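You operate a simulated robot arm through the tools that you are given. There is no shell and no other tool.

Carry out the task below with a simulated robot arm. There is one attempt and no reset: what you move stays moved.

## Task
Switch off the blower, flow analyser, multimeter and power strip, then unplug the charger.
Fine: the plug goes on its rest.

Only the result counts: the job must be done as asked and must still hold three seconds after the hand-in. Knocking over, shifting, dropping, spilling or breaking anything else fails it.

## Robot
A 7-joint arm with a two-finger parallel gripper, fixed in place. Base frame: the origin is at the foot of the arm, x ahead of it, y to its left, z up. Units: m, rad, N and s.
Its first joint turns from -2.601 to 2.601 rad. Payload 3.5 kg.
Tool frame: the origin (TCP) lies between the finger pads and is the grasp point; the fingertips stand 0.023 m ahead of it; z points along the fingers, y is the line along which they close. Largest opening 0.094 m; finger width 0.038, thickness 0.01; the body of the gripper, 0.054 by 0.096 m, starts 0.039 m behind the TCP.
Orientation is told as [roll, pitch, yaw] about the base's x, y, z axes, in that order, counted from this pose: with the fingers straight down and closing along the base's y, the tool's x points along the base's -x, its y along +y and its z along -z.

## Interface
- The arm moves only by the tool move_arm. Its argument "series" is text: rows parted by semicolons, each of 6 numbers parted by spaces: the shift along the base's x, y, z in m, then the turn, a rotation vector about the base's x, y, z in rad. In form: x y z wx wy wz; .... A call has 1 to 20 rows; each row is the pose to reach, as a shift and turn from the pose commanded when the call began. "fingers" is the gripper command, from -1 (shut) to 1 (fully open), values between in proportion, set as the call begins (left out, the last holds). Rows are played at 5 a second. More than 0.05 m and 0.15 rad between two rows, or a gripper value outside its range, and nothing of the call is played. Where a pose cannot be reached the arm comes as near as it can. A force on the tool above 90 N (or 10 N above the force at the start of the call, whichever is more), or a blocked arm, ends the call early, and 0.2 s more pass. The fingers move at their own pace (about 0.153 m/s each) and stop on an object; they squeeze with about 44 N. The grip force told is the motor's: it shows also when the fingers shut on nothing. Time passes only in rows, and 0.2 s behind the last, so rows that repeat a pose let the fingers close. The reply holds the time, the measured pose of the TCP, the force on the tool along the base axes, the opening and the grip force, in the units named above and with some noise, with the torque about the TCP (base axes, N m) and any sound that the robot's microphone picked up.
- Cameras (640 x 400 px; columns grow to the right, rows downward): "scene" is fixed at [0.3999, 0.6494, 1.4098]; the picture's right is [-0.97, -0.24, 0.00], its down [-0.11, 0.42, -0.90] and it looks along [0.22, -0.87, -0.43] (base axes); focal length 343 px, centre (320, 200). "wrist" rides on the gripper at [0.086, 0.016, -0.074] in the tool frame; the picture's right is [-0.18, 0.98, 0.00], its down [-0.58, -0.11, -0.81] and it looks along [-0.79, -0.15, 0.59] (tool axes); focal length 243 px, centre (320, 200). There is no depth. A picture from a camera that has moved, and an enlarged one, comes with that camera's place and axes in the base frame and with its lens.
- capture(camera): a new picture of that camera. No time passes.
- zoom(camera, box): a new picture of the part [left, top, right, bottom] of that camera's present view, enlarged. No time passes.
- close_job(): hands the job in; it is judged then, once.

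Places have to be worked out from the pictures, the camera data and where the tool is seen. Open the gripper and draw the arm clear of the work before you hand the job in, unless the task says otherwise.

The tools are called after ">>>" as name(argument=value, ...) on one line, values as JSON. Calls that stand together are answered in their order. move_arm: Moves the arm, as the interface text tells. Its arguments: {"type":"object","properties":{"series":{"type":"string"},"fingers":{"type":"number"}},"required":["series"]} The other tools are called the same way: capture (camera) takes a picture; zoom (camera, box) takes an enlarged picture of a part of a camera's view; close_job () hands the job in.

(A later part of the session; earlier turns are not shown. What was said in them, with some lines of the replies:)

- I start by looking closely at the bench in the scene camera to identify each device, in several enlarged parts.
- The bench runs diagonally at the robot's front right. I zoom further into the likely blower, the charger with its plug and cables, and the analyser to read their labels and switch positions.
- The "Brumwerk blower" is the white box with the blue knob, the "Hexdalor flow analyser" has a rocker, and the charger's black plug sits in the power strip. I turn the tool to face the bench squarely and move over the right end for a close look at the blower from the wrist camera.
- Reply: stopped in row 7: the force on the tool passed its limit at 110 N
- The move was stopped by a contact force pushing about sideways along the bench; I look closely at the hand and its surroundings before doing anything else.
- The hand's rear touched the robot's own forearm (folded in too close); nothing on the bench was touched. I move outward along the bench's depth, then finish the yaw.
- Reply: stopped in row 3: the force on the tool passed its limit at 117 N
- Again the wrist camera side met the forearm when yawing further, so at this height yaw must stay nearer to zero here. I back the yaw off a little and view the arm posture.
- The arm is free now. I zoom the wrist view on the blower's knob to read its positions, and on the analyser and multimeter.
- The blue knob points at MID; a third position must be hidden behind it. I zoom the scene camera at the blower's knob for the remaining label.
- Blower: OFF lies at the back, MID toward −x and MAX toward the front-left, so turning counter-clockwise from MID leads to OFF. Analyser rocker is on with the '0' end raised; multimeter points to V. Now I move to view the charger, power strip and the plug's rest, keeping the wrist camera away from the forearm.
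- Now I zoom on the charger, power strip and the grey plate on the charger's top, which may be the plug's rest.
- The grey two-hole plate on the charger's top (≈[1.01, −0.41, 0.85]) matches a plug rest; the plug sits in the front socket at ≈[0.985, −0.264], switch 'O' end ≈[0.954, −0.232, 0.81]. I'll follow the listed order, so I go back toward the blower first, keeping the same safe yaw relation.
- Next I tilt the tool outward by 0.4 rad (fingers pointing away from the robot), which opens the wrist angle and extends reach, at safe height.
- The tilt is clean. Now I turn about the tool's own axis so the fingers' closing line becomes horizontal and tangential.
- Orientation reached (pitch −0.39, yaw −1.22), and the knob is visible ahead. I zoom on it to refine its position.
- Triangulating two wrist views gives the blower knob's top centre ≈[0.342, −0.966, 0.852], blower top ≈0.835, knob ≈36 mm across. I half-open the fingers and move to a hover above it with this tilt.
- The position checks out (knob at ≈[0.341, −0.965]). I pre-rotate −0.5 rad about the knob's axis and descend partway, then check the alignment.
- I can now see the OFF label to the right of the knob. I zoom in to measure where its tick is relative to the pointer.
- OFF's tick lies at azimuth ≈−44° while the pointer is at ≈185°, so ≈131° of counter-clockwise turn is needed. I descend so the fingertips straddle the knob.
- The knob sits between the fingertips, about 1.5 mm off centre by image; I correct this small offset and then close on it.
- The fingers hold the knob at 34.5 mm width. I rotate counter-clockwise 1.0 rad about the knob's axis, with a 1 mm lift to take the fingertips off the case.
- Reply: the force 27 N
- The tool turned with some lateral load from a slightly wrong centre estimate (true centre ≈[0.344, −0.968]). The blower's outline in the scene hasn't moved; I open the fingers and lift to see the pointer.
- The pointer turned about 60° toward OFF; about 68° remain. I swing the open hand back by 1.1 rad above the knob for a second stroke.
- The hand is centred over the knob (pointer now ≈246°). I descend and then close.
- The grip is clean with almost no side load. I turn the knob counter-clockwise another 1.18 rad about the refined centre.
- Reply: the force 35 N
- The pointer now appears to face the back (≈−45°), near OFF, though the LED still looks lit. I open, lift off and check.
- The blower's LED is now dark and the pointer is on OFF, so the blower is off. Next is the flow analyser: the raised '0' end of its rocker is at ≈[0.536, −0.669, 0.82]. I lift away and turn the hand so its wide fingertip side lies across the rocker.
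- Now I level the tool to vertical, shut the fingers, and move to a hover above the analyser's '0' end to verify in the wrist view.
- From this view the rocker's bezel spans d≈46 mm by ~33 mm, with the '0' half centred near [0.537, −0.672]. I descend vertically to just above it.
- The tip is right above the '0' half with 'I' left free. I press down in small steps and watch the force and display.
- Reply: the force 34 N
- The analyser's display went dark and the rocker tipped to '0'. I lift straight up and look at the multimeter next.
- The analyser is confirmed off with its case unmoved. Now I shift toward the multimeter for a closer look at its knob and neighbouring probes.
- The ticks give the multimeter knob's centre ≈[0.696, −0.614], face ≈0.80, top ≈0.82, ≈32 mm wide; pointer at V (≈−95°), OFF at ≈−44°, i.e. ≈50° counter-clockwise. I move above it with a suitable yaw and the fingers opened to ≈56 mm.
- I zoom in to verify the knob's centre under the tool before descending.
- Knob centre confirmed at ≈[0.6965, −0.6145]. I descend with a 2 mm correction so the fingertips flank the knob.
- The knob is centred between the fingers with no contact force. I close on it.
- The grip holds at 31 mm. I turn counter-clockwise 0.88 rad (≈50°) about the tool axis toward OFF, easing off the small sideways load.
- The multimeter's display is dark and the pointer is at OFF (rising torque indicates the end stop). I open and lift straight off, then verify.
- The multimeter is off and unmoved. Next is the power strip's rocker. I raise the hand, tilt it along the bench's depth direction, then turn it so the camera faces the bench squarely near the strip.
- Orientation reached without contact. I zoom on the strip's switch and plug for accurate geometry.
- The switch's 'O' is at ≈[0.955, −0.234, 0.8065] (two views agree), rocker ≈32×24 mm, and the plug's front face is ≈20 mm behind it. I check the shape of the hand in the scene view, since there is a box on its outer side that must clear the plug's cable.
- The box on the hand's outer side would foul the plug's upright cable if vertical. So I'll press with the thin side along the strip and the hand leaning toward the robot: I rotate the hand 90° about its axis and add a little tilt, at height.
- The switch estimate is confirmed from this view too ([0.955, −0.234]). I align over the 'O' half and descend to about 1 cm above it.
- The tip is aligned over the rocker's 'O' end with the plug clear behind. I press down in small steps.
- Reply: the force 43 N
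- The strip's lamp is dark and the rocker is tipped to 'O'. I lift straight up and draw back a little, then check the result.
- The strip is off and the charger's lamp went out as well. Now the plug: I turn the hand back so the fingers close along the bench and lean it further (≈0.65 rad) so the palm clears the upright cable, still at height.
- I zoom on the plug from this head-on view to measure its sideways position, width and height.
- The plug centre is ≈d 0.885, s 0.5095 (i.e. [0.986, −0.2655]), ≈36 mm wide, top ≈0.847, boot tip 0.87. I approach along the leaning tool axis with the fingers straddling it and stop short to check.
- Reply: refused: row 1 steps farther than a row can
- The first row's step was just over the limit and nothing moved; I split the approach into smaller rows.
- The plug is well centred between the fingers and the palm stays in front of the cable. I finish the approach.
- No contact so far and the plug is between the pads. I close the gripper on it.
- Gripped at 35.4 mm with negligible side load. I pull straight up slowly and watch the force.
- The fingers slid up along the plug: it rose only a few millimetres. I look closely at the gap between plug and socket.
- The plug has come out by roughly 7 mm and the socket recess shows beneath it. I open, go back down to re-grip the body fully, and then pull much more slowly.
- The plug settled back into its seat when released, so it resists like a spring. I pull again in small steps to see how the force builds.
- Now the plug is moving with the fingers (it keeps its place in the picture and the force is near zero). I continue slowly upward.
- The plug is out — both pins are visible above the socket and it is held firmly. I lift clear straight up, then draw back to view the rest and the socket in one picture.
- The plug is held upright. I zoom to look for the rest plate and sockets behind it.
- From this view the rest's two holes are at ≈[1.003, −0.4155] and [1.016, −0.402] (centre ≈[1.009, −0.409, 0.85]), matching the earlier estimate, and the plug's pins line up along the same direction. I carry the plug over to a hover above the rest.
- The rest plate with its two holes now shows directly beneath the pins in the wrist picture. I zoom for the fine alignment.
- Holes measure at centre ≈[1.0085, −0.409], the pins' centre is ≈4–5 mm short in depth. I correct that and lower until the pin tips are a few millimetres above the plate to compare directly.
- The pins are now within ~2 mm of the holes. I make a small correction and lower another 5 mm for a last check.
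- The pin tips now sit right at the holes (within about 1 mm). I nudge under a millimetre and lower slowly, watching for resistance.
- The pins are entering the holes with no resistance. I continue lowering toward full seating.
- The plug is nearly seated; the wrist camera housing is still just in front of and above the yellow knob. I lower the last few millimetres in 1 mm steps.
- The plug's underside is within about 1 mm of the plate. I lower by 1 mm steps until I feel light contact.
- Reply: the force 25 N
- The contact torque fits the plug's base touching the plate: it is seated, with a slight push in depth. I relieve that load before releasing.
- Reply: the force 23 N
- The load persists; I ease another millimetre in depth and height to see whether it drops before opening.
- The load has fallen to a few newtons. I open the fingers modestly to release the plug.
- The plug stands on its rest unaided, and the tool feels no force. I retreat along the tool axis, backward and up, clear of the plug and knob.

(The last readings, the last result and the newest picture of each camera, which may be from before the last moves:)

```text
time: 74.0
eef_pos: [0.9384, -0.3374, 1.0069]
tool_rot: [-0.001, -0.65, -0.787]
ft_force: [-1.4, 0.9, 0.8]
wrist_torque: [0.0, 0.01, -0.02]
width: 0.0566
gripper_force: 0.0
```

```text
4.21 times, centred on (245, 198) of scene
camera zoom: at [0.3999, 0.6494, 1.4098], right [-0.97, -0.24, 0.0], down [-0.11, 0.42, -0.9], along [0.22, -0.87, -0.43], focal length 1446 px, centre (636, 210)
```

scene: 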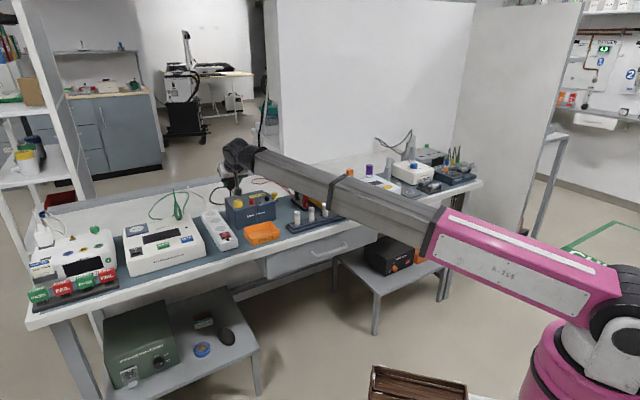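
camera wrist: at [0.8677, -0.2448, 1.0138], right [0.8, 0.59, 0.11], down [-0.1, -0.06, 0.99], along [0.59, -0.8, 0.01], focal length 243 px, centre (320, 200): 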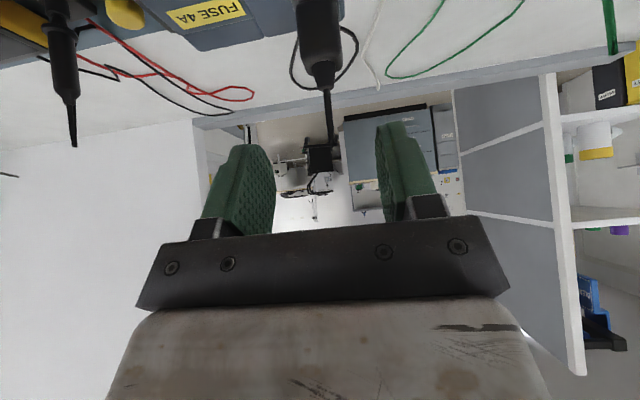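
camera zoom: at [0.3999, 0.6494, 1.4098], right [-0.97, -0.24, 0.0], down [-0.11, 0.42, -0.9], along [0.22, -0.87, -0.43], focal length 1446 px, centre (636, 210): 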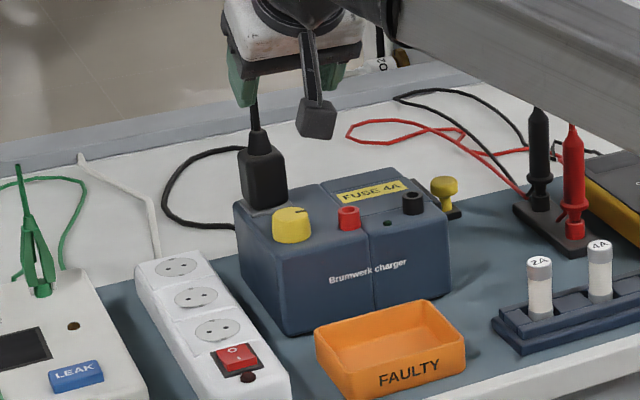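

The plug stands upright on the charger's rest and the strip is empty. I withdraw the hand further up and back, open it, and then check the whole bench.

>>> move_arm(series="-0.025 0.018 0.02 0 0 0; -0.055 0.03 0.035 0 0 0; -0.085 0.045 0.05 0 0 0; -0.115 0.057 0.06 0 0 0; -0.138 0.067 0.07 0 0 0", fingers=1)

>>> capture(camera="scene")

>>> zoom(camera="scene", box=[190, 170, 290, 250])

>>> zoom(camera="scene", box=[270, 150, 390, 230])

>>> zoom(camera="scene", box=[360, 130, 480, 210])

>>> zoom(camera="scene", box=[20, 190, 200, 310])

```text
time: 75.2
eef_pos: [0.8006, -0.2705, 1.0785]
tool_rot: [0.0, -0.652, -0.788]
ft_force: [0.2, -0.4, 0.5]
wrist_torque: [0.03, -0.01, 0.0]
width: 0.0942
gripper_force: 0.0
```

```text
taken
```

scene: 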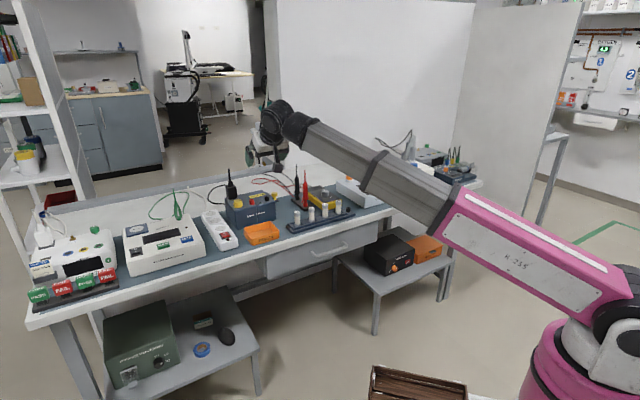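

```text
5.00 times, centred on (240, 210) of scene
camera zoom: at [0.3999, 0.6494, 1.4098], right [-0.97, -0.24, 0.0], down [-0.11, 0.42, -0.9], along [0.22, -0.87, -0.43], focal length 1717 px, centre (720, 150)
```

zoom: 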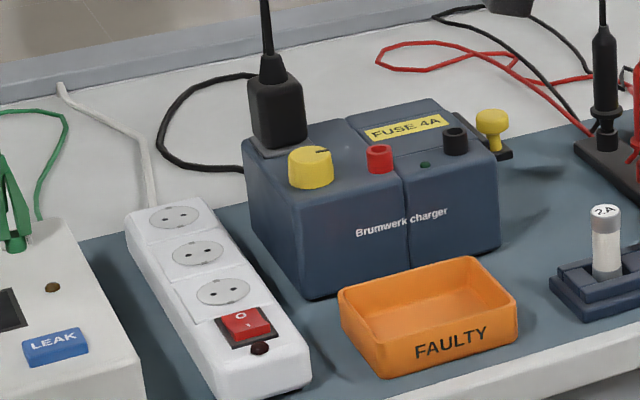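

```text
5.00 times, centred on (330, 190) of scene
camera zoom: at [0.3999, 0.6494, 1.4098], right [-0.97, -0.24, 0.0], down [-0.11, 0.42, -0.9], along [0.22, -0.87, -0.43], focal length 1717 px, centre (270, 250)
```

zoom: 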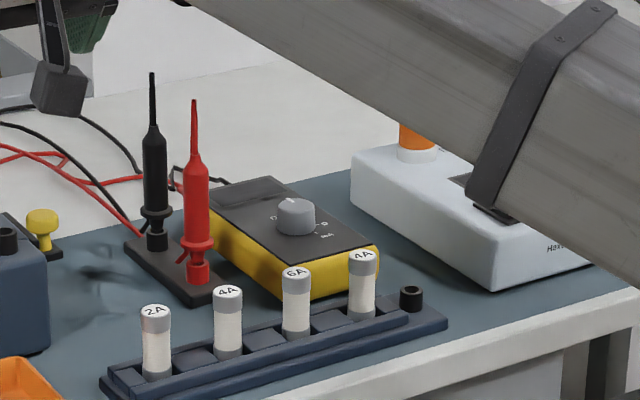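

```text
5.00 times, centred on (420, 170) of scene
camera zoom: at [0.3999, 0.6494, 1.4098], right [-0.97, -0.24, 0.0], down [-0.11, 0.42, -0.9], along [0.22, -0.87, -0.43], focal length 1717 px, centre (-180, 350)
```

zoom: 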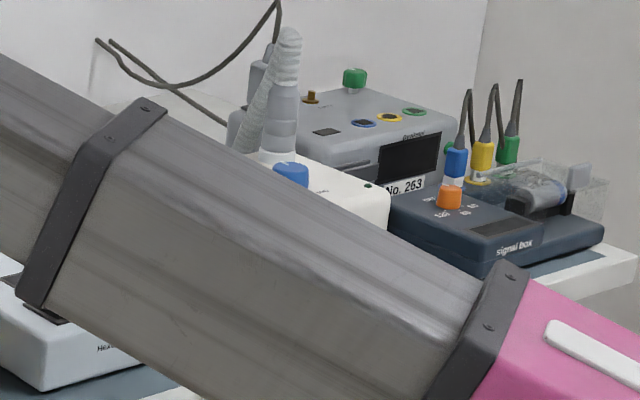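

```text
3.33 times, centred on (110, 250) of scene
camera zoom: at [0.3999, 0.6494, 1.4098], right [-0.97, -0.24, 0.0], down [-0.11, 0.42, -0.9], along [0.22, -0.87, -0.43], focal length 1144 px, centre (1020, 33)
```

zoom: 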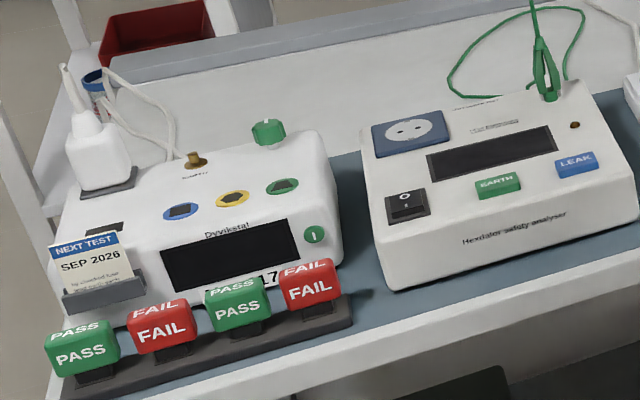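

All four devices show off and the plug is on the rest. I zoom once more at the plug's seat to make sure it's flush before handing in.

>>> zoom(camera="scene", box=[225, 170, 265, 205])

>>> zoom(camera="wrist", box=[240, 0, 440, 130])

```text
11.43 times, centred on (245, 188) of scene
camera zoom: at [0.3999, 0.6494, 1.4098], right [-0.97, -0.24, 0.0], down [-0.11, 0.42, -0.9], along [0.22, -0.87, -0.43], focal length 3924 px, centre (1177, 343)
```

zoom: 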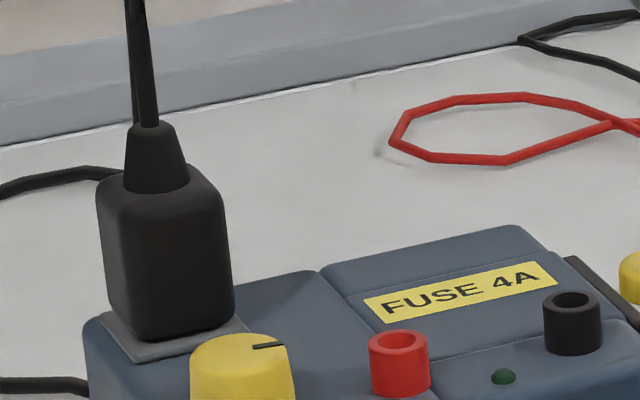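

```text
3.08 times, centred on (340, 65) of wrist
camera zoom: at [0.7296, -0.1772, 1.0844], right [0.8, 0.59, 0.11], down [-0.1, -0.06, 0.99], along [0.59, -0.8, 0.01], focal length 746 px, centre (258, 615)
```

zoom: 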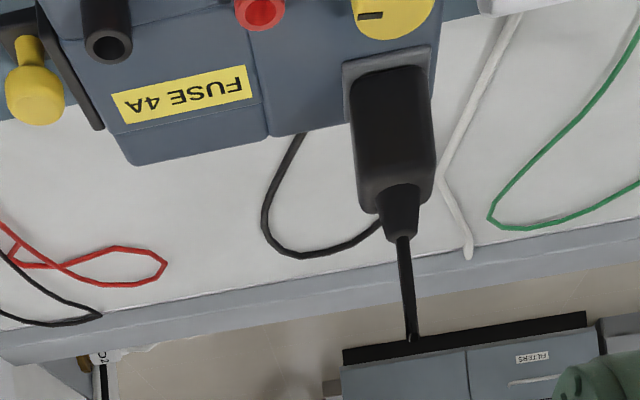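

The plug sits flush and upright on the rest plate, all four switches are off, nothing else has moved, and the open hand is clear of the work. I hand the job in.

>>> close_job()

```text
The job is handed in.
```

The blower, flow analyser, multimeter and power strip are all switched off. The charger is unplugged, and its plug is on the two-hole rest on top of the charger. I've handed the job in but haven't seen a verdict.

| Item | How it was left |
|---|---|
| Blower | Knob turned from MID to OFF; its lamp is dark |
| Flow analyser | Rocker pressed to 0; its display is dark |
| Multimeter | Knob turned from V to OFF; its display is dark |
| Power strip | Rocker pressed to O; its lamp is dark |
| Charger plug | Pulled from the strip's front socket after the strip was off; now upright on the rest with both pins in the holes |

- **Arm contact:** early on, the gripper touched the robot's own forearm twice and the arm stopped. Nothing on the bench was touched.
- **Plug:** the first pull slipped and the plug dropped back into its socket. It came out cleanly on the second, slower pull.
- **Final check:** in the last pictures nothing else on the bench looked moved, though the arm hid part of the blower and flow analyser.

The gripper is open and clear of the work.
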